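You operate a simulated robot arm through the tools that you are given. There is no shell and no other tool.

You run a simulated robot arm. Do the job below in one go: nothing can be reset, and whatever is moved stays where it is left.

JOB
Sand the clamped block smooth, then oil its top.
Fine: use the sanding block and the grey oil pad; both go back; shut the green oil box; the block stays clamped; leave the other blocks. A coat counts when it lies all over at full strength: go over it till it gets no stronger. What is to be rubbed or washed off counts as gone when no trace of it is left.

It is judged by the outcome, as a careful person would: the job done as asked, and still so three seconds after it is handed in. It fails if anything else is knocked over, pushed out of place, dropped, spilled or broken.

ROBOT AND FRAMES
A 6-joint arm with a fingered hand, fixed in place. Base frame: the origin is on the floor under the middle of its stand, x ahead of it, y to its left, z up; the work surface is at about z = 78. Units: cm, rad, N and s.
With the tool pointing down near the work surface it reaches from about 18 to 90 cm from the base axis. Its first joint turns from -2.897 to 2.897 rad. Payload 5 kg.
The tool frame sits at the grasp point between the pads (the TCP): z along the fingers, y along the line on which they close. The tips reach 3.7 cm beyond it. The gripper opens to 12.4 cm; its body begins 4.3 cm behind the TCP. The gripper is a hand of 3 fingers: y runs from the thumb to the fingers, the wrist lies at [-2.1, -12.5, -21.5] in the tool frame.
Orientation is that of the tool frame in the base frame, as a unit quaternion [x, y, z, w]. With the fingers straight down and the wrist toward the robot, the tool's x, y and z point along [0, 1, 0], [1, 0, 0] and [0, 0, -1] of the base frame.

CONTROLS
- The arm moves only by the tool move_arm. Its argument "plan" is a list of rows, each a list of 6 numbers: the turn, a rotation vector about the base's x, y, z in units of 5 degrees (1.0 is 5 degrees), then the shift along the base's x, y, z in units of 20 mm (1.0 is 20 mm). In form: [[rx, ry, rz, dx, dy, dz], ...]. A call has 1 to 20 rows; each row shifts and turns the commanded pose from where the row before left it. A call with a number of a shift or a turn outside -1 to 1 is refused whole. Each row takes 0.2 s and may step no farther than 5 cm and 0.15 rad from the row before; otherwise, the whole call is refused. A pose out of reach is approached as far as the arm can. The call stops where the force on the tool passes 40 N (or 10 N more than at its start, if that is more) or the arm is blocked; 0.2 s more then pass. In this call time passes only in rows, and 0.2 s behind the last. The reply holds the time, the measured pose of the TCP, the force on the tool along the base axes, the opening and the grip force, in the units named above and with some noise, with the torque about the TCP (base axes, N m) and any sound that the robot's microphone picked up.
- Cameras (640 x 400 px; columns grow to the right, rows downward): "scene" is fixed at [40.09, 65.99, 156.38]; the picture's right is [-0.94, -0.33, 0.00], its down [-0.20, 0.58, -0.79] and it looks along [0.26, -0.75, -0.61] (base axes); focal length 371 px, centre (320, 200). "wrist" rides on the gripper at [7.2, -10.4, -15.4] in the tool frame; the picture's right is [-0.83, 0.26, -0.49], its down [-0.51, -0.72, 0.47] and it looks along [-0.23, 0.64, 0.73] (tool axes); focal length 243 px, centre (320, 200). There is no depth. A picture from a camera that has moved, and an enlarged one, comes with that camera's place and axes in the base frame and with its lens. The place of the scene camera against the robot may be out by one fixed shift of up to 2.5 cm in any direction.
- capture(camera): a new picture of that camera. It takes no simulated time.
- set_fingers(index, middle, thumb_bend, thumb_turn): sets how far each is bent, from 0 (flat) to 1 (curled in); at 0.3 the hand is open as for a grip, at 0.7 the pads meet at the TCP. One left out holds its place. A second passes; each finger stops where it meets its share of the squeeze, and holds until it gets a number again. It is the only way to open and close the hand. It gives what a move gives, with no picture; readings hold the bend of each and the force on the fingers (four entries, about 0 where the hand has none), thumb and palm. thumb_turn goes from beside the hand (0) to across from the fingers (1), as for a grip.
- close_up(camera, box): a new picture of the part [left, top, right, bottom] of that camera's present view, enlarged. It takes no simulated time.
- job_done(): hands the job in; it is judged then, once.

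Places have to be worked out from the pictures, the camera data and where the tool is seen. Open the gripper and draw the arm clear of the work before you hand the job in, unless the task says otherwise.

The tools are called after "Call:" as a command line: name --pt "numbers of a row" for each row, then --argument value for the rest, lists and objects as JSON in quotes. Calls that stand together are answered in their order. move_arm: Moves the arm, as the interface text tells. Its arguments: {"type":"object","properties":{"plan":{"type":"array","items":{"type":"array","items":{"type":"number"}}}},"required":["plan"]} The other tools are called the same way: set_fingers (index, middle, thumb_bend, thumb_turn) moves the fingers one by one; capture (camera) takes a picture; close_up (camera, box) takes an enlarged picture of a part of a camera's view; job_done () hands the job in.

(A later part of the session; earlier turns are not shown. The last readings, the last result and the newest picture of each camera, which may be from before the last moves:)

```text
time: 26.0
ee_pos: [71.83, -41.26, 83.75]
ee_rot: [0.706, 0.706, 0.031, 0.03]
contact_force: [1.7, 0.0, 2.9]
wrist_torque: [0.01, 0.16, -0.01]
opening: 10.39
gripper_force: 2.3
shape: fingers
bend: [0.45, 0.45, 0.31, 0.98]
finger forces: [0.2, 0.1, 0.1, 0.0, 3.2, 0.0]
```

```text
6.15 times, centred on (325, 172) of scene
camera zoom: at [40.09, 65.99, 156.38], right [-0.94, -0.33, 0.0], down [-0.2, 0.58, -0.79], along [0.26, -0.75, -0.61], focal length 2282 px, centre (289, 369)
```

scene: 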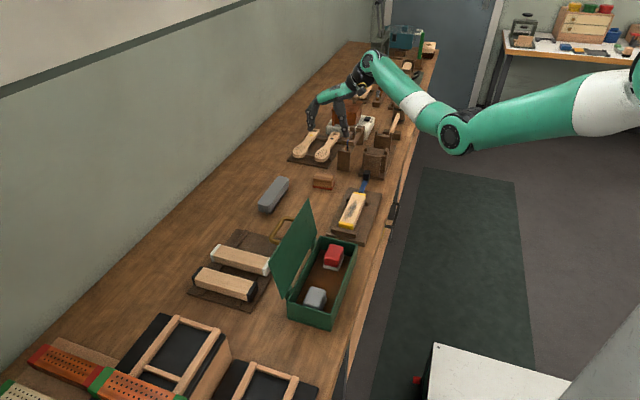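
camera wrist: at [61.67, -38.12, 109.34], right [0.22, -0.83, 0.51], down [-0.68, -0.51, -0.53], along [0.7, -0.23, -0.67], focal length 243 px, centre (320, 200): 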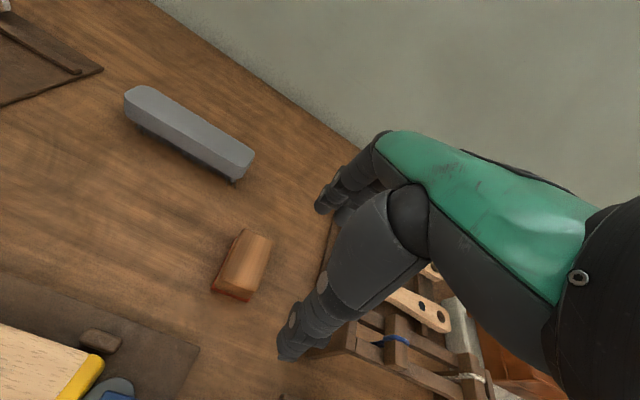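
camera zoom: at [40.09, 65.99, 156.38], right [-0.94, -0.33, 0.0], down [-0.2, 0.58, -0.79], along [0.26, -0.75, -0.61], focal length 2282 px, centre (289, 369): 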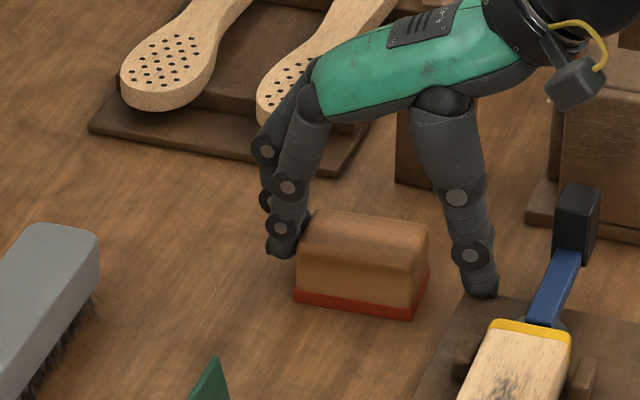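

The block came in nicely (centre ≈ x 73), but the thumb just touched the edge of the clamp board (3 N). I lift slightly first to free it, then check.

Call:
move_arm --pt "0 0 0 0.1 0 0.3"

Call:
set_fingers --thumb_bend 0.42

Call:
capture --camera "wrist"

Call:
close_up --camera "scene" --box '[280, 140, 400, 230]'

```text
time: 26.4
ee_pos: [71.98, -41.23, 84.41]
ee_rot: [0.707, 0.706, 0.031, 0.031]
contact_force: [0.0, -0.4, 0.1]
wrist_torque: [0.0, 0.0, -0.02]
opening: 10.61
gripper_force: 0.0
shape: fingers
bend: [0.45, 0.45, 0.3, 0.98]
finger forces: [0.0, 0.0, 0.0, 0.0, 0.1, 0.0]
```

```text
time: 27.4
ee_pos: [72.06, -41.25, 84.3]
ee_rot: [0.706, 0.707, 0.03, 0.031]
contact_force: [0.4, 0.6, 0.2]
wrist_torque: [0.01, -0.05, -0.03]
opening: 8.84
gripper_force: 0.2
shape: fingers
bend: [0.45, 0.45, 0.42, 0.98]
finger forces: [0.0, 0.1, 0.1, 0.0, 0.0, 0.0]
```

```text
taken
camera wrist: at [60.39, -33.88, 98.76], right [0.22, -0.83, 0.51], down [-0.68, -0.51, -0.53], along [0.7, -0.23, -0.67], focal length 243 px, centre (320, 200)
```

wrist: 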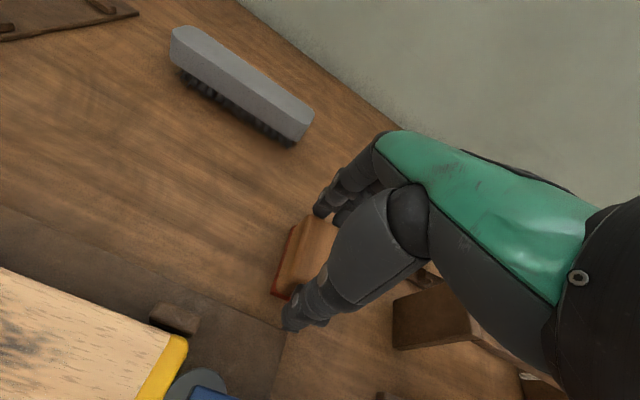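

```text
4.44 times, centred on (340, 185) of scene
camera zoom: at [40.09, 65.99, 156.38], right [-0.94, -0.33, 0.0], down [-0.2, 0.58, -0.79], along [0.26, -0.75, -0.61], focal length 1648 px, centre (231, 267)
```

zoom: 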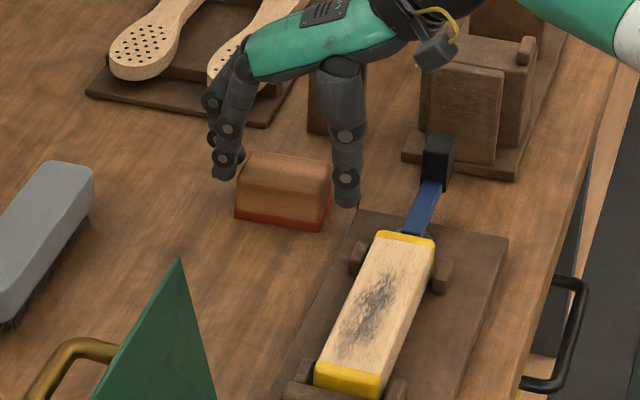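

The thumb is free of the board and near the block's near end. I straighten the hand (undo the tilt), centre on the block, and lower to z≈82.7.

Call:
move_arm --pt "0 1 0 0.25 -0.15 0" --pt "0 0 0 0 0 -0.4" --pt "0 0 0 0 0 -0.35"

Call:
close_up --camera "scene" --box '[290, 150, 380, 215]'

Call:
close_up --camera "wrist" --box '[200, 140, 440, 380]'

```text
time: 28.2
ee_pos: [72.48, -41.51, 82.92]
ee_rot: [0.707, 0.707, 0.0, 0.0]
contact_force: [0.8, -0.1, -0.1]
wrist_torque: [-0.01, 0.03, -0.01]
opening: 8.8
gripper_force: 0.3
shape: fingers
bend: [0.45, 0.45, 0.42, 0.98]
finger forces: [0.0, 0.1, 0.0, 0.0, 0.2, 0.1]
```

```text
6.15 times, centred on (335, 182) of scene
camera zoom: at [40.09, 65.99, 156.38], right [-0.94, -0.33, 0.0], down [-0.2, 0.58, -0.79], along [0.26, -0.75, -0.61], focal length 2282 px, centre (228, 308)
```

zoom: 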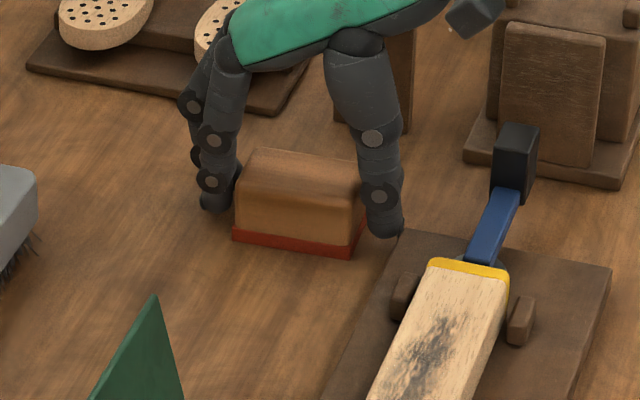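

```text
1.67 times, centred on (320, 260) of wrist
camera zoom: at [62.15, -34.14, 98.24], right [0.26, -0.83, 0.49], down [-0.72, -0.51, -0.47], along [0.64, -0.23, -0.73], focal length 404 px, centre (320, 100)
```

zoom: 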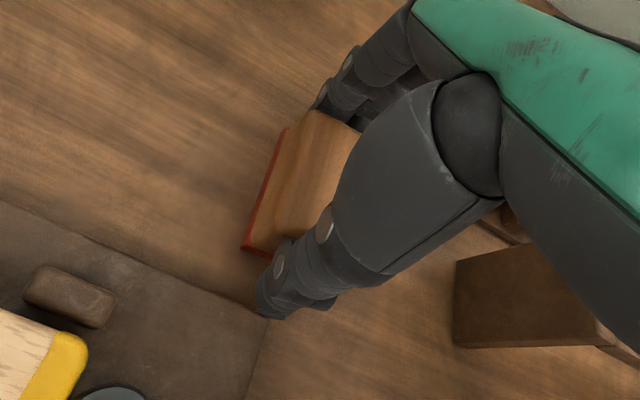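

The hand straddles the sanding block squarely. Now I close all fingers to grip it.

Call:
set_fingers --index 0.7 --middle 0.7 --thumb_bend 0.7

Call:
close_up --camera "scene" --box '[290, 150, 380, 215]'

Call:
close_up --camera "wrist" --box '[200, 140, 440, 380]'

```text
time: 29.2
ee_pos: [72.48, -41.5, 83.04]
ee_rot: [0.707, 0.708, 0.0, 0.0]
contact_force: [0.2, 0.1, 4.0]
wrist_torque: [-0.08, -0.12, -0.01]
opening: 7.23
gripper_force: 25.3
shape: fingers
bend: [0.49, 0.52, 0.57, 0.96]
finger forces: [13.2, 11.5, 0.0, 0.0, 25.4, 0.0]
```

```text
6.15 times, centred on (335, 182) of scene
camera zoom: at [40.09, 65.99, 156.38], right [-0.94, -0.33, 0.0], down [-0.2, 0.58, -0.79], along [0.26, -0.75, -0.61], focal length 2282 px, centre (228, 308)
```

zoom: 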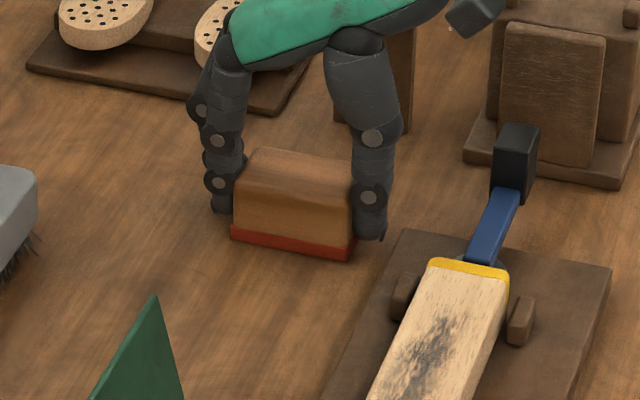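

```text
1.67 times, centred on (320, 260) of wrist
camera zoom: at [62.16, -34.15, 98.28], right [0.26, -0.83, 0.49], down [-0.72, -0.51, -0.47], along [0.64, -0.23, -0.73], focal length 404 px, centre (320, 100)
```

zoom: 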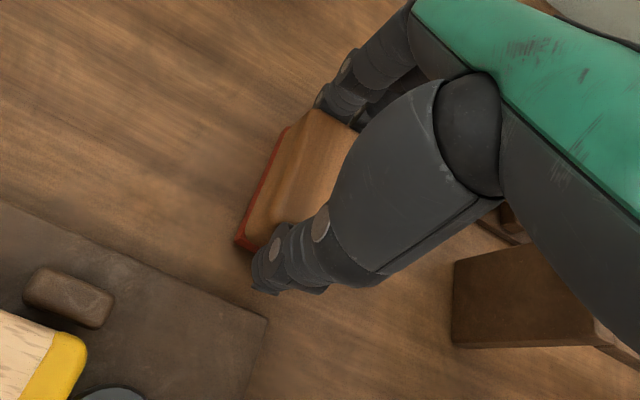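

Gripped firmly (about 25 N, thumb against two fingers). I lift a few centimetres and check the hold.

Call:
move_arm --pt "0 0 0 0 0 0.5" --pt "0 0 0 0 0 1" --pt "0 0 0 0 0 1" --pt "0 0 0 -0.3 0 1"

Call:
close_up --camera "scene" --box '[280, 130, 380, 205]'

Call:
capture --camera "wrist"

```text
time: 30.2
ee_pos: [71.98, -41.62, 90.08]
ee_rot: [0.707, 0.707, -0.001, -0.001]
contact_force: [0.9, 0.2, -1.1]
wrist_torque: [0.01, 0.01, -0.01]
opening: 7.23
gripper_force: 24.3
shape: fingers
bend: [0.49, 0.52, 0.57, 0.96]
finger forces: [13.7, 10.7, 0.0, 0.0, 24.5, 0.1]
```

```text
5.33 times, centred on (330, 168) of scene
camera zoom: at [40.09, 65.99, 156.38], right [-0.94, -0.33, 0.0], down [-0.2, 0.58, -0.79], along [0.26, -0.75, -0.61], focal length 1978 px, centre (267, 373)
```

zoom: 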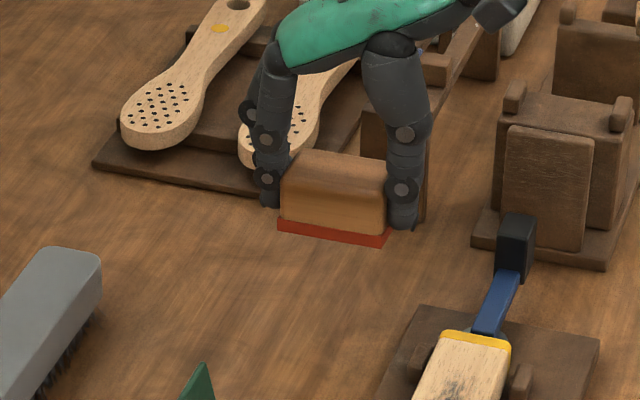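

```text
taken
camera wrist: at [61.6, -34.21, 105.29], right [0.26, -0.83, 0.49], down [-0.72, -0.51, -0.47], along [0.64, -0.23, -0.73], focal length 243 px, centre (320, 200)
```

wrist: 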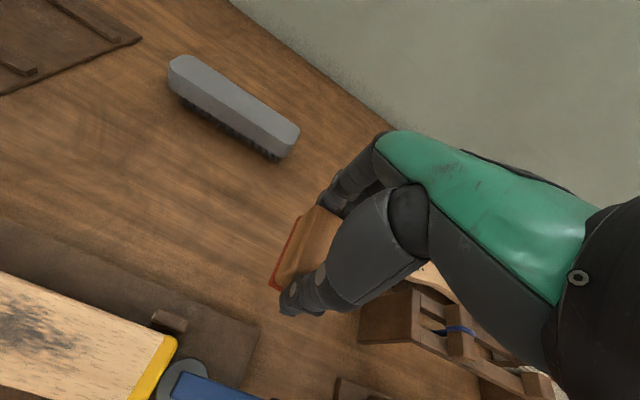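

The sanding block is held flat and centred in the grip, its face about 5.0 cm below the TCP. I carry it over the clamped block's middle (60.6, −26) at a safe height.

Call:
move_arm --pt "0 0 0 -0.3 0.6 0.8" --pt "0 0 0 -0.6 0.9 0.6" --pt "0 0 0 -0.8 1 0.3" --pt "0 0 0 -0.8 1 0" --pt "0 0 0 -0.8 1 0" --pt "0 0 0 -0.8 1 0" --pt "0 0 0 -0.8 1 0" --pt "0 0 0 -0.76 1 0" --pt "0 0 0 0 0.3 -0.4"

Call:
capture --camera "wrist"

Call:
close_up --camera "scene" --box '[290, 120, 430, 250]'

```text
time: 32.2
ee_pos: [60.58, -25.83, 92.56]
ee_rot: [0.707, 0.707, 0.0, 0.0]
contact_force: [-0.1, -0.4, -2.1]
wrist_torque: [-0.06, 0.0, 0.01]
opening: 7.22
gripper_force: 24.4
shape: fingers
bend: [0.49, 0.52, 0.57, 0.96]
finger forces: [13.5, 10.8, 0.0, 0.1, 24.2, 0.0]
```

```text
taken
camera wrist: at [50.23, -18.53, 107.87], right [0.26, -0.83, 0.49], down [-0.72, -0.51, -0.47], along [0.64, -0.23, -0.73], focal length 243 px, centre (320, 200)
```

wrist: 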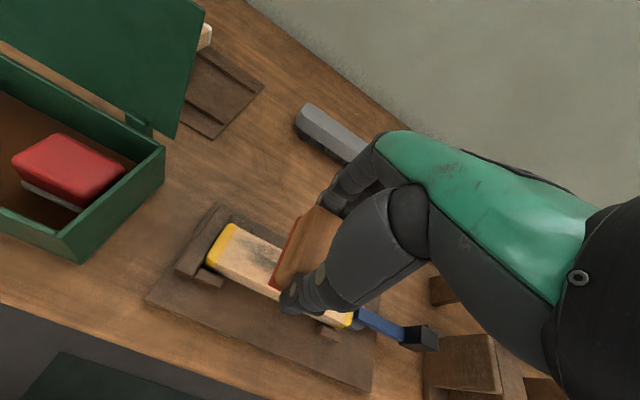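

```text
3.08 times, centred on (360, 185) of scene
camera zoom: at [40.09, 65.99, 156.38], right [-0.94, -0.33, 0.0], down [-0.2, 0.58, -0.79], along [0.26, -0.75, -0.61], focal length 1141 px, centre (197, 246)
```

zoom: 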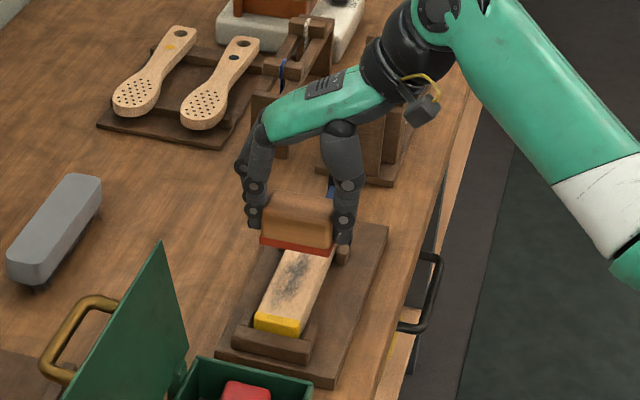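

The sanding block hangs over the middle of the clamped block, aligned. I lower to just above the expected contact (TCP z ≈ 88.0).

Call:
move_arm --pt "0 0 0 0 0 -0.9" --pt "0 0 0 0 0 -0.9" --pt "0 0 0 0 0 -0.2" --pt "0 0 0 0 0 -0.1"

```text
time: 33.2
ee_pos: [60.53, -25.92, 88.45]
ee_rot: [0.707, 0.707, 0.0, 0.0]
contact_force: [-0.1, -0.8, -1.1]
wrist_torque: [0.02, 0.02, -0.01]
opening: 7.21
gripper_force: 24.3
shape: fingers
bend: [0.49, 0.52, 0.57, 0.96]
finger forces: [13.5, 10.7, 0.1, 0.0, 24.1, 0.0]
```

No contact yet at 88.45; I go down in 1–2 mm steps.

Call:
move_arm --pt "0 0 0 0 0 -0.1" --pt "0 0 0 0 0 -0.1"

Call:
move_arm --pt "0 0 0 0 0 -0.1"

```text
time: 33.8
ee_pos: [60.58, -25.83, 87.9]
ee_rot: [0.707, 0.707, 0.0, 0.0]
contact_force: [0.7, 0.0, -0.8]
wrist_torque: [-0.02, -0.03, -0.04]
opening: 7.21
gripper_force: 24.3
shape: fingers
bend: [0.49, 0.52, 0.57, 0.96]
finger forces: [13.5, 10.7, 0.0, 0.1, 24.1, 0.0]
```

```text
time: 34.2
ee_pos: [60.57, -25.99, 87.94]
ee_rot: [0.707, 0.708, 0.001, 0.001]
contact_force: [-2.0, 1.2, 4.6]
wrist_torque: [-0.07, -0.07, -0.03]
opening: 7.22
gripper_force: 24.1
shape: fingers
bend: [0.49, 0.52, 0.57, 0.96]
finger forces: [13.1, 10.5, 0.1, 0.0, 25.5, 0.0]
```

Contact felt at TCP z≈87.9 (about 5 N). I press slightly more and make a first slow stroke toward the clamp end.

Call:
move_arm --pt "0 0 0 0 0 -0.1" --pt "0 0 0 0 -0.5 0" --pt "0 0 0 0 -0.5 0" --pt "0 0 0 0 -0.5 0" --pt "0 0 0 0 -0.5 0" --pt "0 0 0 0 -0.5 0" --pt "0 0 0 0 -0.5 0"

Call:
capture --camera "wrist"

Call:
close_up --camera "scene" --box '[310, 140, 410, 250]'

```text
time: 35.8
ee_pos: [60.61, -31.96, 87.71]
ee_rot: [0.707, 0.707, 0.0, 0.001]
contact_force: [0.4, 5.7, 20.1]
wrist_torque: [0.08, -0.47, 0.15]
opening: 7.22
gripper_force: 25.5
shape: fingers
bend: [0.49, 0.52, 0.58, 0.95]
finger forces: [13.2, 12.0, 0.0, 0.0, 26.0, 0.1]
```

```text
taken
camera wrist: at [50.21, -24.53, 102.94], right [0.26, -0.83, 0.49], down [-0.72, -0.51, -0.47], along [0.64, -0.23, -0.73], focal length 243 px, centre (320, 200)
```

wrist: 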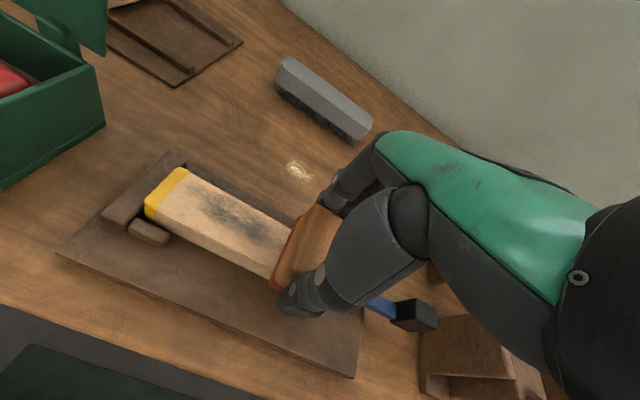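

```text
3.64 times, centred on (360, 195) of scene
camera zoom: at [40.09, 65.99, 156.38], right [-0.94, -0.33, 0.0], down [-0.2, 0.58, -0.79], along [0.26, -0.75, -0.61], focal length 1348 px, centre (174, 218)
```

zoom: 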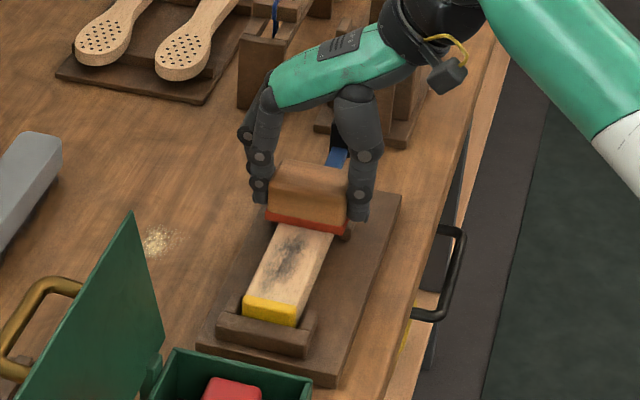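

The stroke works: about 20 N normal load, the dark patch is already fading, and some sanding dust falls on the bench. I now stroke the full length to the other end.

Call:
move_arm --pt "0 0 0 0 -0.25 0" --pt "0 0 0 0 0.5 0" --pt "0 0 0 0 0.5 0" --pt "0 0 0 0 0.5 0" --pt "0 0 0 0 0.5 0" --pt "0 0 0 0 0.5 0" --pt "0 0 0 0 0.5 0" --pt "0 0 0 0 0.5 0" --pt "0 0 0 0 0.5 0" --pt "0 0 0 0 0.5 0" --pt "0 0 0 0 0.5 0" --pt "0 0 0 0 0.5 0" --pt "0 0 0 0 0.5 0" --pt "0 0 0 0 0.5 0"

Call:
capture --camera "wrist"

Call:
close_up --camera "scene" --box '[310, 140, 410, 250]'

```text
time: 38.8
ee_pos: [60.57, -19.36, 87.84]
ee_rot: [0.706, 0.708, 0.0, -0.001]
contact_force: [-0.1, -6.8, 21.9]
wrist_torque: [-0.25, -0.47, -0.09]
opening: 7.22
gripper_force: 25.7
shape: fingers
bend: [0.48, 0.52, 0.58, 0.96]
finger forces: [13.5, 11.7, 0.1, 0.1, 26.6, 0.0]
```

```text
taken
camera wrist: at [50.24, -12.05, 102.9], right [0.26, -0.83, 0.49], down [-0.72, -0.51, -0.47], along [0.64, -0.23, -0.73], focal length 243 px, centre (320, 200)
```

wrist: 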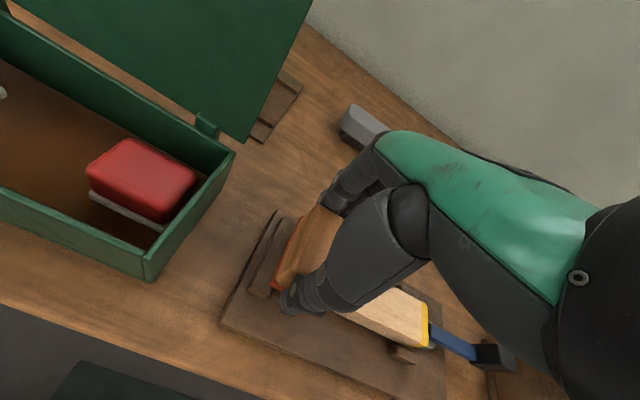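

```text
3.64 times, centred on (360, 195) of scene
camera zoom: at [40.09, 65.99, 156.38], right [-0.94, -0.33, 0.0], down [-0.2, 0.58, -0.79], along [0.26, -0.75, -0.61], focal length 1348 px, centre (174, 218)
```

zoom: 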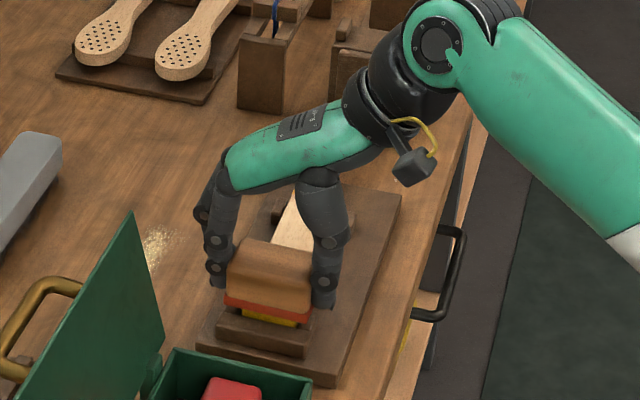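

Good contact at both ends with 20 N. I extend a little over this end and keep stroking back and forth.

Call:
move_arm --pt "0 0 0 0 0.25 0" --pt "0 0 0 0 -0.62 0" --pt "0 0 0 0 -0.62 0" --pt "0 0 0 0 -0.62 0" --pt "0 0 0 0 -0.62 0" --pt "0 0 0 0 -0.62 0" --pt "0 0 0 0 -0.62 0" --pt "0 0 0 0 -0.62 0" --pt "0 0 0 0 -0.62 0" --pt "0 0 0 0 -0.62 0" --pt "0 0 0 0 -0.62 0" --pt "0 0 0 0 -0.62 0"

Call:
capture --camera "wrist"

Call:
close_up --camera "wrist" --box '[100, 140, 340, 320]'

```text
time: 41.4
ee_pos: [60.65, -32.71, 87.59]
ee_rot: [0.707, 0.707, -0.001, 0.0]
contact_force: [0.2, 4.1, 15.2]
wrist_torque: [0.1, -0.37, 0.11]
opening: 7.25
gripper_force: 25.1
shape: fingers
bend: [0.49, 0.52, 0.58, 0.95]
finger forces: [13.6, 11.4, 0.1, 0.0, 25.4, 0.0]
```

```text
taken
camera wrist: at [50.23, -25.22, 102.91], right [0.26, -0.83, 0.49], down [-0.72, -0.51, -0.47], along [0.64, -0.23, -0.73], focal length 243 px, centre (320, 200)
```

wrist: 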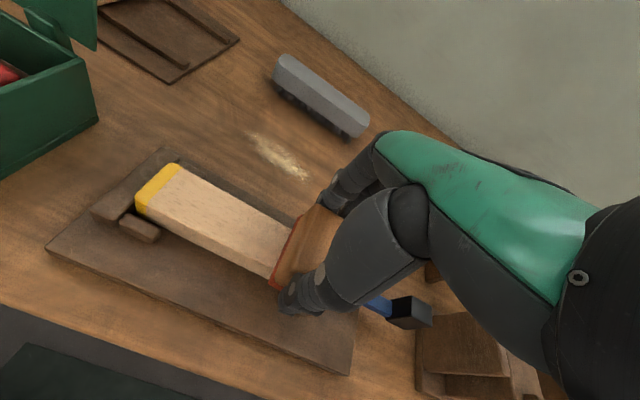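

```text
2.22 times, centred on (220, 230) of wrist
camera zoom: at [50.23, -25.22, 102.91], right [0.26, -0.83, 0.49], down [-0.72, -0.51, -0.47], along [0.64, -0.23, -0.73], focal length 539 px, centre (542, 133)
```

zoom: 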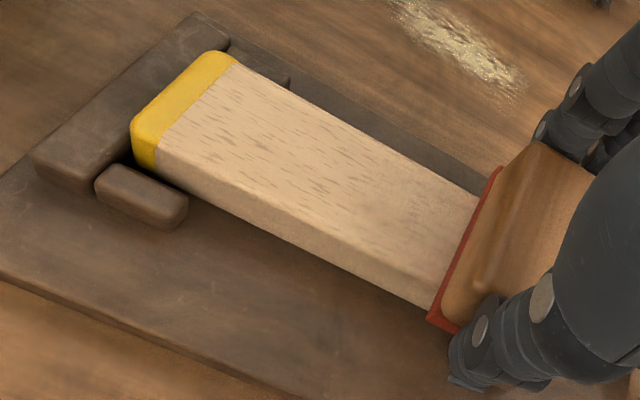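

The dark stain is gone; fine rough flecks remain on the left part. I continue with more full-length passes.

Call:
move_arm --pt "0 0 0 0 0.58 0" --pt "0 0 0 0 0.58 0" --pt "0 0 0 0 0.58 0" --pt "0 0 0 0 0.58 0" --pt "0 0 0 0 0.58 0" --pt "0 0 0 0 0.58 0" --pt "0 0 0 0 0.58 0" --pt "0 0 0 0 0.58 0" --pt "0 0 0 0 0.58 0" --pt "0 0 0 0 0.58 0" --pt "0 0 0 0 0.58 0" --pt "0 0 0 0 0.58 0"

Call:
move_arm --pt "0 0 0 0 -0.58 0" --pt "0 0 0 0 -0.58 0" --pt "0 0 0 0 -0.58 0" --pt "0 0 0 0 -0.58 0" --pt "0 0 0 0 -0.58 0" --pt "0 0 0 0 -0.58 0" --pt "0 0 0 0 -0.58 0" --pt "0 0 0 0 -0.58 0" --pt "0 0 0 0 -0.58 0" --pt "0 0 0 0 -0.58 0" --pt "0 0 0 0 -0.58 0" --pt "0 0 0 0 -0.58 0"

Call:
close_up --camera "wrist" --box '[100, 140, 340, 320]'

```text
time: 44.0
ee_pos: [60.55, -18.63, 87.61]
ee_rot: [0.707, 0.707, 0.0, 0.0]
contact_force: [0.0, -5.6, 15.2]
wrist_torque: [-0.21, -0.39, -0.13]
opening: 7.21
gripper_force: 25.1
shape: fingers
bend: [0.48, 0.52, 0.58, 0.96]
finger forces: [13.9, 11.2, 0.0, 0.1, 25.5, 0.1]
```

```text
time: 46.6
ee_pos: [60.49, -32.54, 87.68]
ee_rot: [0.707, 0.707, -0.001, 0.0]
contact_force: [0.5, 3.3, 9.6]
wrist_torque: [0.03, -0.27, 0.08]
opening: 7.21
gripper_force: 24.6
shape: fingers
bend: [0.48, 0.52, 0.58, 0.95]
finger forces: [13.6, 10.9, 0.0, 0.1, 24.9, 0.0]
```

```text
2.22 times, centred on (220, 230) of wrist
camera zoom: at [50.22, -25.16, 102.93], right [0.26, -0.83, 0.49], down [-0.72, -0.51, -0.47], along [0.64, -0.23, -0.73], focal length 539 px, centre (542, 133)
```

zoom: 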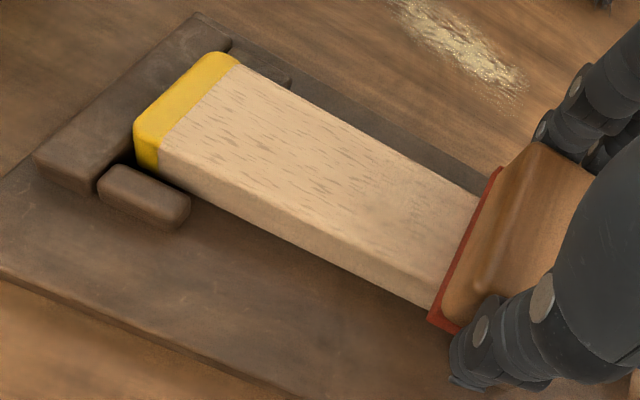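

The flecks are fainter at the right, still visible at the left, and the load has eased to 10 N. I press 1.5 mm more and do more passes with emphasis on the left half.

Call:
move_arm --pt "0 0 0 0 0 -0.08" --pt "0 0 0 0 0.58 0" --pt "0 0 0 0 0.58 0" --pt "0 0 0 0 0.58 0" --pt "0 0 0 0 0.58 0" --pt "0 0 0 0 0.58 0" --pt "0 0 0 0 0.58 0" --pt "0 0 0 0 0.58 0" --pt "0 0 0 0 0.58 0" --pt "0 0 0 0 0.58 0" --pt "0 0 0 0 0.58 0" --pt "0 0 0 0 0.58 0" --pt "0 0 0 0 0.58 0"

Call:
move_arm --pt "0 0 0 0 -0.5 0" --pt "0 0 0 0 -0.5 0" --pt "0 0 0 0 -0.5 0" --pt "0 0 0 0 -0.5 0" --pt "0 0 0 0 -0.5 0" --pt "0 0 0 0 -0.5 0" --pt "0 0 0 0 0.5 0" --pt "0 0 0 0 0.5 0" --pt "0 0 0 0 0.5 0" --pt "0 0 0 0 0.5 0" --pt "0 0 0 0 0.5 0" --pt "0 0 0 0 0.5 0"

Call:
move_arm --pt "0 0 0 0 -0.58 0" --pt "0 0 0 0 -0.58 0" --pt "0 0 0 0 -0.58 0" --pt "0 0 0 0 -0.58 0" --pt "0 0 0 0 -0.58 0" --pt "0 0 0 0 -0.58 0" --pt "0 0 0 0 -0.58 0" --pt "0 0 0 0 -0.58 0" --pt "0 0 0 0 -0.58 0" --pt "0 0 0 0 -0.58 0" --pt "0 0 0 0 -0.58 0" --pt "0 0 0 0 -0.58 0"

Call:
close_up --camera "wrist" --box '[100, 140, 340, 320]'

```text
time: 49.4
ee_pos: [60.56, -18.69, 87.46]
ee_rot: [0.707, 0.707, 0.001, 0.001]
contact_force: [0.5, -8.4, 26.8]
wrist_torque: [-0.25, -0.51, -0.18]
opening: 7.24
gripper_force: 26.6
shape: fingers
bend: [0.48, 0.51, 0.58, 0.96]
finger forces: [14.1, 12.3, 0.0, 0.0, 27.3, 0.0]
```

```text
time: 52.0
ee_pos: [60.74, -18.74, 87.36]
ee_rot: [0.707, 0.707, 0.001, 0.0]
contact_force: [0.4, -8.1, 27.9]
wrist_torque: [-0.19, -0.42, -0.11]
opening: 7.26
gripper_force: 26.9
shape: fingers
bend: [0.48, 0.51, 0.59, 0.96]
finger forces: [13.9, 12.6, 0.1, 0.0, 27.5, 0.0]
```

```text
time: 54.6
ee_pos: [60.48, -32.68, 87.47]
ee_rot: [0.707, 0.707, -0.001, 0.001]
contact_force: [0.2, 5.5, 19.3]
wrist_torque: [0.14, -0.31, 0.09]
opening: 7.25
gripper_force: 24.9
shape: fingers
bend: [0.48, 0.51, 0.59, 0.95]
finger forces: [14.3, 10.9, 0.0, 0.0, 25.9, 0.0]
```

```text
2.22 times, centred on (220, 230) of wrist
camera zoom: at [50.21, -25.22, 102.77], right [0.26, -0.83, 0.49], down [-0.72, -0.51, -0.47], along [0.64, -0.23, -0.73], focal length 539 px, centre (542, 133)
```

zoom: 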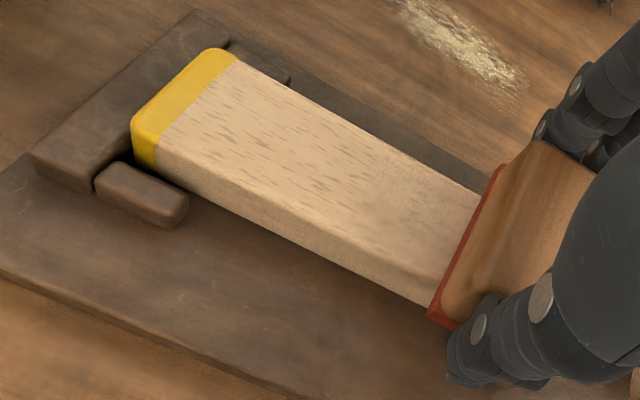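

The flecks look fixed, like wood grain. I lift the sanding block off to inspect the whole top and compare with the other blocks.

Call:
move_arm --pt "0 0 0 0 0 0.5" --pt "0 0 0 0 -0.5 1" --pt "0 0 0 0 -1 1" --pt "0 0 0 0 -1 0.6" --pt "0 0 0 0.2 -1 0.5" --pt "0 0 0 0.2 -1 0.3" --pt "0 0 0 0.2 -1 0"

Call:
capture --camera "wrist"

Call:
close_up --camera "wrist" --box '[40, 180, 300, 375]'

Call:
close_up --camera "scene" --box '[320, 180, 400, 245]'

Call:
close_up --camera "scene" --box '[180, 225, 280, 310]'

```text
time: 56.2
ee_pos: [61.72, -43.74, 95.23]
ee_rot: [0.707, 0.707, 0.0, 0.0]
contact_force: [0.2, 0.5, -0.5]
wrist_torque: [-0.02, -0.01, 0.01]
opening: 7.24
gripper_force: 23.8
shape: fingers
bend: [0.48, 0.51, 0.59, 0.95]
finger forces: [13.7, 9.9, 0.1, 0.0, 24.0, 0.0]
```

```text
taken
camera wrist: at [51.44, -36.33, 110.49], right [0.26, -0.83, 0.49], down [-0.72, -0.51, -0.47], along [0.64, -0.23, -0.73], focal length 243 px, centre (320, 200)
```

wrist: 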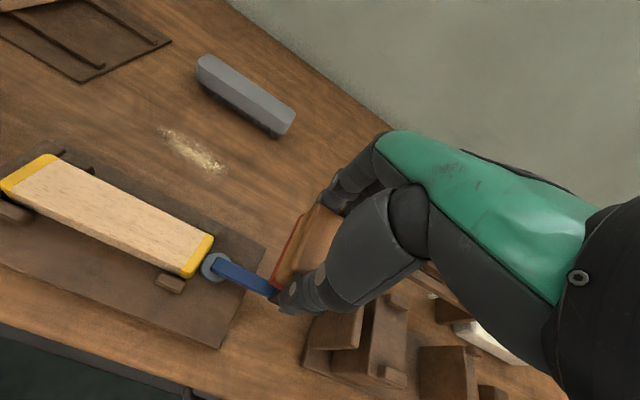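

```text
2.05 times, centred on (170, 278) of wrist
camera zoom: at [51.44, -36.33, 110.49], right [0.26, -0.83, 0.49], down [-0.72, -0.51, -0.47], along [0.64, -0.23, -0.73], focal length 498 px, centre (628, 41)
```

zoom: 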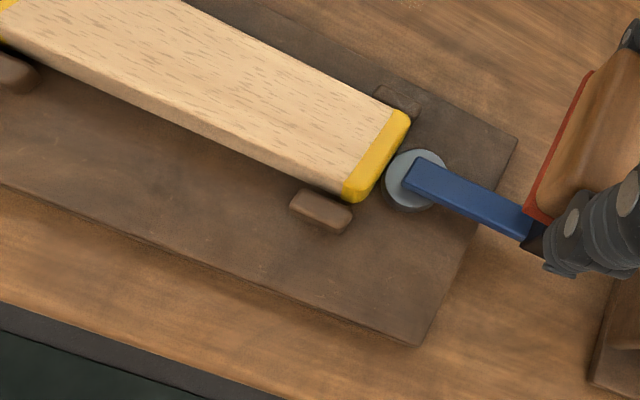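

```text
6.15 times, centred on (360, 212) of scene
camera zoom: at [40.09, 65.99, 156.38], right [-0.94, -0.33, 0.0], down [-0.2, 0.58, -0.79], along [0.26, -0.75, -0.61], focal length 2282 px, centre (74, 123)
```

zoom: 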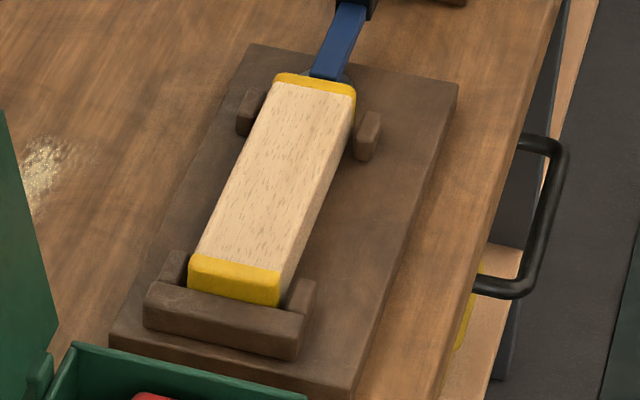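

```text
4.71 times, centred on (230, 268) of scene
camera zoom: at [40.09, 65.99, 156.38], right [-0.94, -0.33, 0.0], down [-0.2, 0.58, -0.79], along [0.26, -0.75, -0.61], focal length 1745 px, centre (744, -118)
```

zoom: 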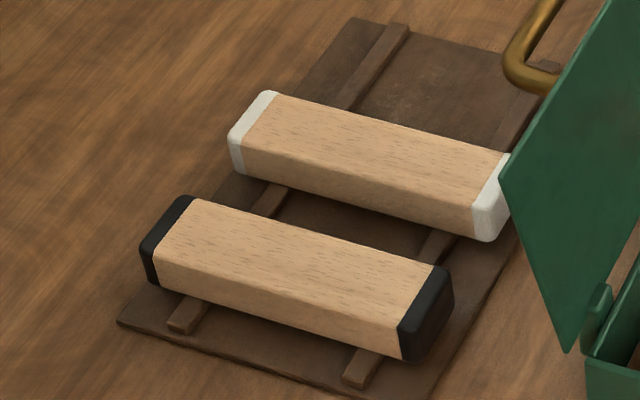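

The top looks uniformly pale with only the same grain flecks as the other blocks. I zoom in maximally for any residual trace before putting the sanding block back.

Call:
close_up --camera "wrist" --box '[0, 140, 130, 240]'

Call:
close_up --camera "wrist" --box '[90, 180, 220, 280]'

Call:
close_up --camera "scene" --box '[336, 190, 372, 232]'

```text
4.00 times, centred on (65, 190) of wrist
camera zoom: at [51.44, -36.33, 110.49], right [0.26, -0.83, 0.49], down [-0.72, -0.51, -0.47], along [0.64, -0.23, -0.73], focal length 970 px, centre (1340, 240)
```

zoom: 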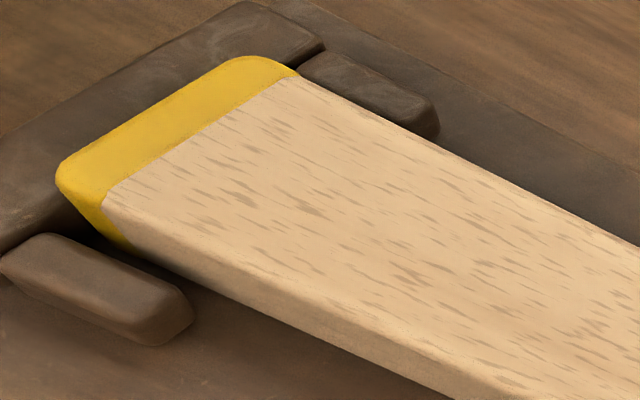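

```text
4.00 times, centred on (155, 230) of wrist
camera zoom: at [51.44, -36.33, 110.49], right [0.26, -0.83, 0.49], down [-0.72, -0.51, -0.47], along [0.64, -0.23, -0.73], focal length 970 px, centre (980, 80)
```

zoom: 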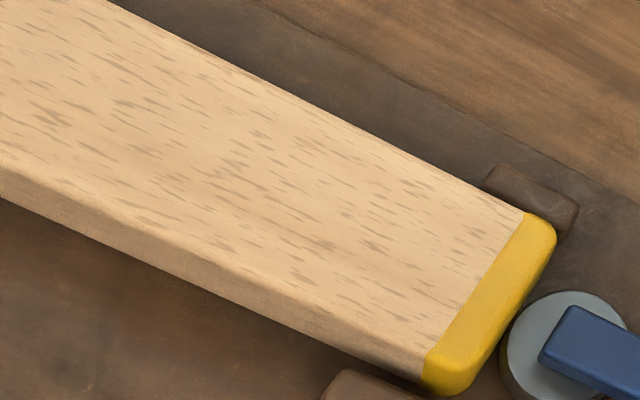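

```text
9.52 times, centred on (354, 211) of scene
camera zoom: at [40.09, 65.99, 156.38], right [-0.94, -0.33, 0.0], down [-0.2, 0.58, -0.79], along [0.26, -0.75, -0.61], focal length 3531 px, centre (-4, 95)
```

zoom: 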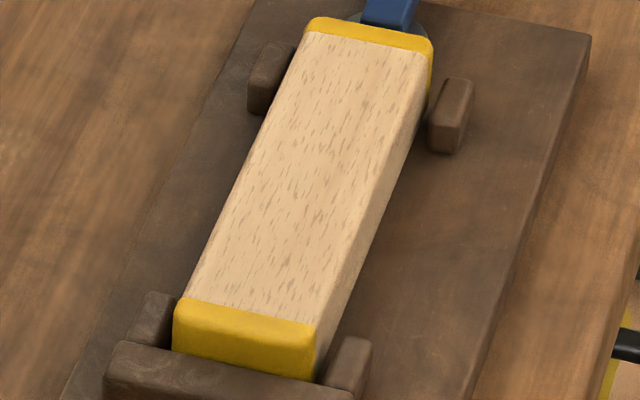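

No trace of the stain is left. I carry the sanding block back toward its place; I'll set it down at x≈74.3 on its original line (y −40.3) and then push it out the last few centimetres.

Call:
move_arm --pt "0 0 0 0.9 0.25 0" --pt "0 0 0 0.9 0.25 0" --pt "0 0 0 0.9 0.25 0" --pt "0 0 0 0.9 0.25 0" --pt "0 0 0 0.9 0.25 0" --pt "0 0 0 0.9 0.25 0" --pt "0 0 0 0.9 0.22 -0.3" --pt "0 0 0 0 0 -0.9" --pt "0 0 0 0 0 -0.9" --pt "0 0 0 0 0 -0.9" --pt "0 0 0 0 0 -0.9" --pt "0 0 0 0 0 -0.9"

Call:
close_up --camera "scene" --box '[280, 140, 380, 215]'

```text
time: 58.8
ee_pos: [74.38, -40.09, 85.63]
ee_rot: [0.708, 0.707, 0.0, 0.0]
contact_force: [0.5, 0.7, -1.0]
wrist_torque: [0.01, 0.05, 0.02]
opening: 7.25
gripper_force: 23.5
shape: fingers
bend: [0.48, 0.51, 0.59, 0.95]
finger forces: [13.5, 9.9, 0.0, 0.1, 23.7, 0.0]
```

```text
5.33 times, centred on (330, 178) of scene
camera zoom: at [40.09, 65.99, 156.38], right [-0.94, -0.33, 0.0], down [-0.2, 0.58, -0.79], along [0.26, -0.75, -0.61], focal length 1978 px, centre (267, 320)
```

zoom: 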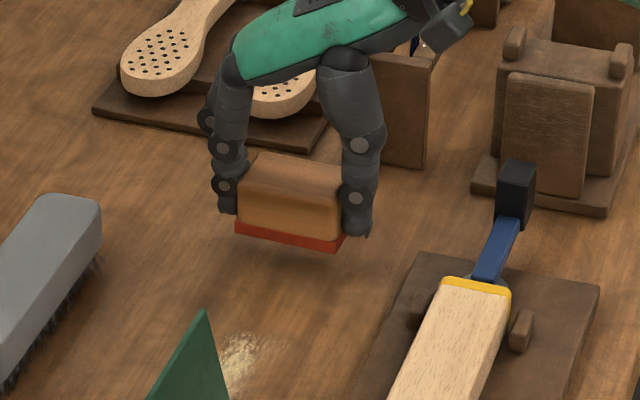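

The block hangs about 2.5 cm above the bench. I lower it gently to contact.

Call:
move_arm --pt "0 0 0 0 -0.1 -0.5" --pt "0 0 0 0 0 -0.5" --pt "0 0 0 0 0 -0.2"

Call:
move_arm --pt "0 0 0 0 0 -0.1"

```text
time: 59.6
ee_pos: [74.45, -40.36, 83.26]
ee_rot: [0.706, 0.708, -0.001, 0.0]
contact_force: [0.3, 0.5, -0.3]
wrist_torque: [-0.05, -0.02, 0.02]
opening: 7.19
gripper_force: 23.1
shape: fingers
bend: [0.48, 0.51, 0.59, 0.95]
finger forces: [13.5, 9.9, 0.0, 0.0, 23.8, 0.0]
```

```text
time: 60.0
ee_pos: [74.35, -40.41, 82.9]
ee_rot: [0.707, 0.707, 0.0, 0.001]
contact_force: [-0.3, 0.4, -0.4]
wrist_torque: [-0.02, 0.02, 0.0]
opening: 7.24
gripper_force: 23.7
shape: fingers
bend: [0.48, 0.51, 0.59, 0.95]
finger forces: [13.5, 10.0, 0.0, 0.1, 23.8, 0.1]
```

Call:
move_arm --pt "0 0 0 0 0 -0.1"

```text
time: 60.4
ee_pos: [74.42, -40.42, 82.85]
ee_rot: [0.707, 0.707, 0.0, 0.0]
contact_force: [-0.4, 0.8, 0.5]
wrist_torque: [-0.06, -0.03, -0.01]
opening: 7.22
gripper_force: 24.1
shape: fingers
bend: [0.48, 0.52, 0.59, 0.95]
finger forces: [13.3, 9.9, 0.0, 0.1, 24.4, 0.0]
```

Only a trace of contact so far at z≈82.85, so I go down another 1–2 mm.

Call:
move_arm --pt "0 0 0 0 0 -0.08"

```text
time: 60.8
ee_pos: [74.47, -40.31, 82.65]
ee_rot: [0.708, 0.706, 0.0, 0.001]
contact_force: [-3.1, 1.3, 8.3]
wrist_torque: [-0.05, -0.14, 0.01]
opening: 7.24
gripper_force: 24.4
shape: fingers
bend: [0.48, 0.52, 0.59, 0.95]
finger forces: [12.5, 10.0, 0.1, 0.0, 26.1, 0.0]
```

The block rests on the bench (8 N). I release partially — fingers 0.42, thumb 0.48 — so the thumb doesn't swing into the clamp board.

Call:
set_fingers --index 0.42 --middle 0.42 --thumb_bend 0.48

Call:
close_up --camera "scene" --box '[280, 140, 380, 215]'

```text
time: 61.8
ee_pos: [74.46, -40.34, 82.53]
ee_rot: [0.707, 0.707, -0.001, -0.001]
contact_force: [0.9, -0.1, 0.0]
wrist_torque: [0.01, 0.0, -0.01]
opening: 8.32
gripper_force: 0.0
shape: fingers
bend: [0.42, 0.42, 0.48, 0.97]
finger forces: [0.0, 0.0, 0.1, 0.1, 0.0, 0.0]
```

```text
5.33 times, centred on (330, 178) of scene
camera zoom: at [40.09, 65.99, 156.38], right [-0.94, -0.33, 0.0], down [-0.2, 0.58, -0.79], along [0.26, -0.75, -0.61], focal length 1978 px, centre (267, 320)
```

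zoom: 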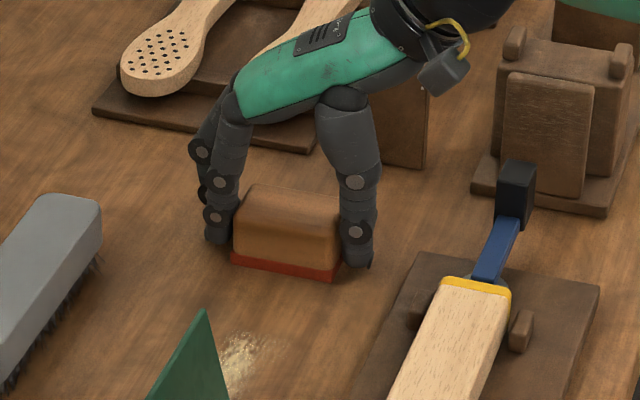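

Released cleanly. To move it the last ~5 cm outward, I open the two fingers wide so they clear the far end, then use the thumb to push the block out along x.

Call:
set_fingers --index 0.08 --middle 0.08

Call:
close_up --camera "scene" --box '[270, 140, 370, 215]'

Call:
capture --camera "wrist"

```text
time: 62.8
ee_pos: [74.43, -40.33, 82.6]
ee_rot: [0.707, 0.707, 0.0, 0.0]
contact_force: [0.2, -0.4, 0.2]
wrist_torque: [0.01, -0.02, -0.02]
opening: 14.07
gripper_force: 0.0
shape: fingers
bend: [0.08, 0.08, 0.48, 0.97]
finger forces: [0.0, 0.1, 0.1, 0.0, 0.1, 0.0]
```

```text
5.33 times, centred on (320, 178) of scene
camera zoom: at [40.09, 65.99, 156.38], right [-0.94, -0.33, 0.0], down [-0.2, 0.58, -0.79], along [0.26, -0.75, -0.61], focal length 1978 px, centre (320, 320)
```

zoom: 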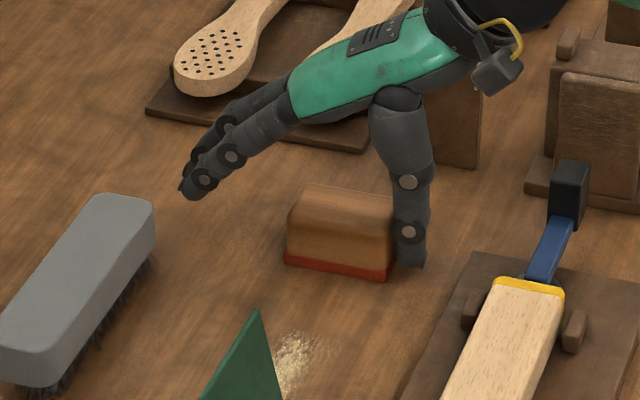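

```text
taken
camera wrist: at [64.05, -32.94, 97.92], right [0.26, -0.83, 0.49], down [-0.72, -0.51, -0.47], along [0.64, -0.23, -0.73], focal length 243 px, centre (320, 200)
```

wrist: 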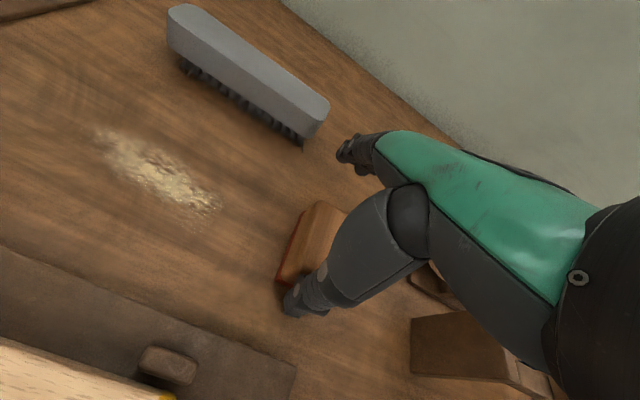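

Fingers are clear. By the scene pixels the block needs about 4.3 cm in +x to be back; I push it with the thumb.

Call:
set_fingers --thumb_bend 0.66

Call:
close_up --camera "scene" --box '[270, 140, 370, 215]'

```text
time: 63.8
ee_pos: [74.37, -40.34, 82.72]
ee_rot: [0.707, 0.707, 0.001, -0.001]
contact_force: [0.1, -0.3, 0.4]
wrist_torque: [0.0, 0.01, -0.01]
opening: 11.39
gripper_force: 0.1
shape: fingers
bend: [0.08, 0.08, 0.66, 0.97]
finger forces: [0.1, 0.0, 0.0, 0.0, 0.0, 0.0]
```

```text
5.33 times, centred on (320, 178) of scene
camera zoom: at [40.09, 65.99, 156.38], right [-0.94, -0.33, 0.0], down [-0.2, 0.58, -0.79], along [0.26, -0.75, -0.61], focal length 1978 px, centre (320, 320)
```

zoom: 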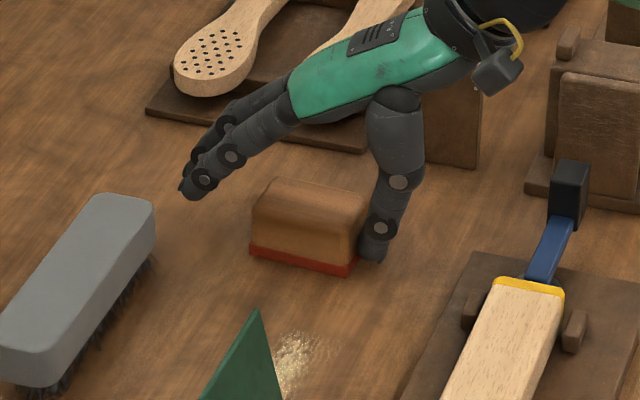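

The thumb pushed it 2.5 cm; about 1.7 cm remains. I bend the thumb a bit further.

Call:
set_fingers --thumb_bend 0.76

Call:
close_up --camera "scene" --box '[270, 140, 370, 215]'

```text
time: 64.8
ee_pos: [74.52, -40.31, 82.63]
ee_rot: [0.707, 0.708, 0.0, 0.0]
contact_force: [0.3, 0.2, 0.5]
wrist_torque: [-0.01, -0.02, 0.0]
opening: 9.29
gripper_force: 0.0
shape: fingers
bend: [0.08, 0.08, 0.76, 0.97]
finger forces: [0.1, 0.0, 0.0, 0.1, 0.1, 0.1]
```

```text
5.33 times, centred on (320, 178) of scene
camera zoom: at [40.09, 65.99, 156.38], right [-0.94, -0.33, 0.0], down [-0.2, 0.58, -0.79], along [0.26, -0.75, -0.61], focal length 1978 px, centre (320, 320)
```

zoom: 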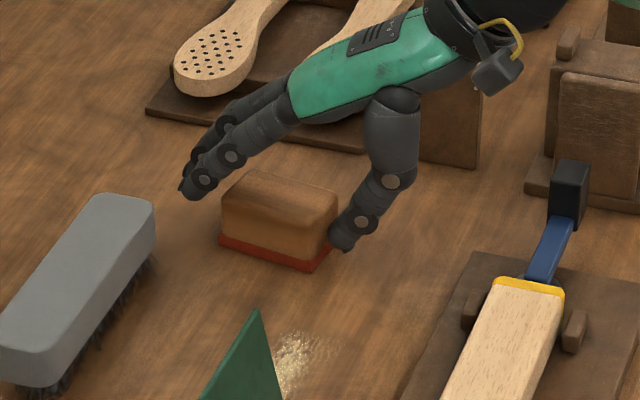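

The sanding block is back within about half a centimetre of its place, turned some 8–10°. I draw the thumb back and lift the hand straight up, then look.

Call:
set_fingers --thumb_bend 0.5

Call:
move_arm --pt "0 0 0 -0.2 0 0.5" --pt "0 0 0 -0.2 0 1" --pt "0 0 0 -0.2 0 1" --pt "0 0 0 -0.4 -0.4 1" --pt "0 0 0 -0.4 -0.8 1"

Call:
capture --camera "wrist"

Call:
close_up --camera "scene" --box '[270, 140, 370, 215]'

```text
time: 65.8
ee_pos: [74.47, -40.44, 82.63]
ee_rot: [0.707, 0.707, 0.0, 0.0]
contact_force: [-0.2, 0.7, 1.0]
wrist_torque: [-0.01, -0.04, 0.02]
opening: 13.76
gripper_force: 0.2
shape: fingers
bend: [0.08, 0.08, 0.5, 0.97]
finger forces: [0.0, 0.0, 0.0, 0.1, 0.1, 0.0]
```

```text
time: 67.0
ee_pos: [71.51, -42.91, 91.51]
ee_rot: [0.707, 0.707, 0.0, 0.0]
contact_force: [-0.4, 0.1, 0.0]
wrist_torque: [0.0, -0.04, -0.02]
opening: 13.78
gripper_force: 0.0
shape: fingers
bend: [0.08, 0.08, 0.5, 0.97]
finger forces: [0.0, 0.1, 0.1, 0.0, 0.0, 0.1]
```

```text
taken
camera wrist: at [61.17, -35.4, 106.87], right [0.26, -0.83, 0.49], down [-0.72, -0.51, -0.47], along [0.64, -0.23, -0.73], focal length 243 px, centre (320, 200)
```

wrist: 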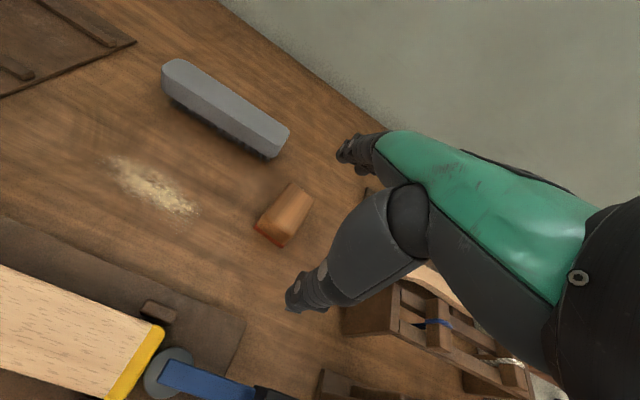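

```text
5.33 times, centred on (320, 178) of scene
camera zoom: at [40.09, 65.99, 156.38], right [-0.94, -0.33, 0.0], down [-0.2, 0.58, -0.79], along [0.26, -0.75, -0.61], focal length 1978 px, centre (320, 320)
```

zoom: 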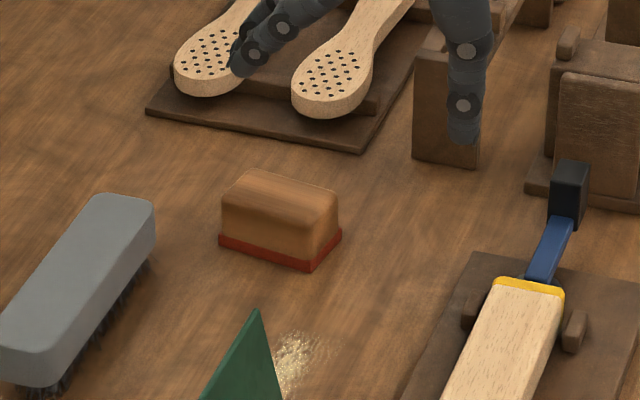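

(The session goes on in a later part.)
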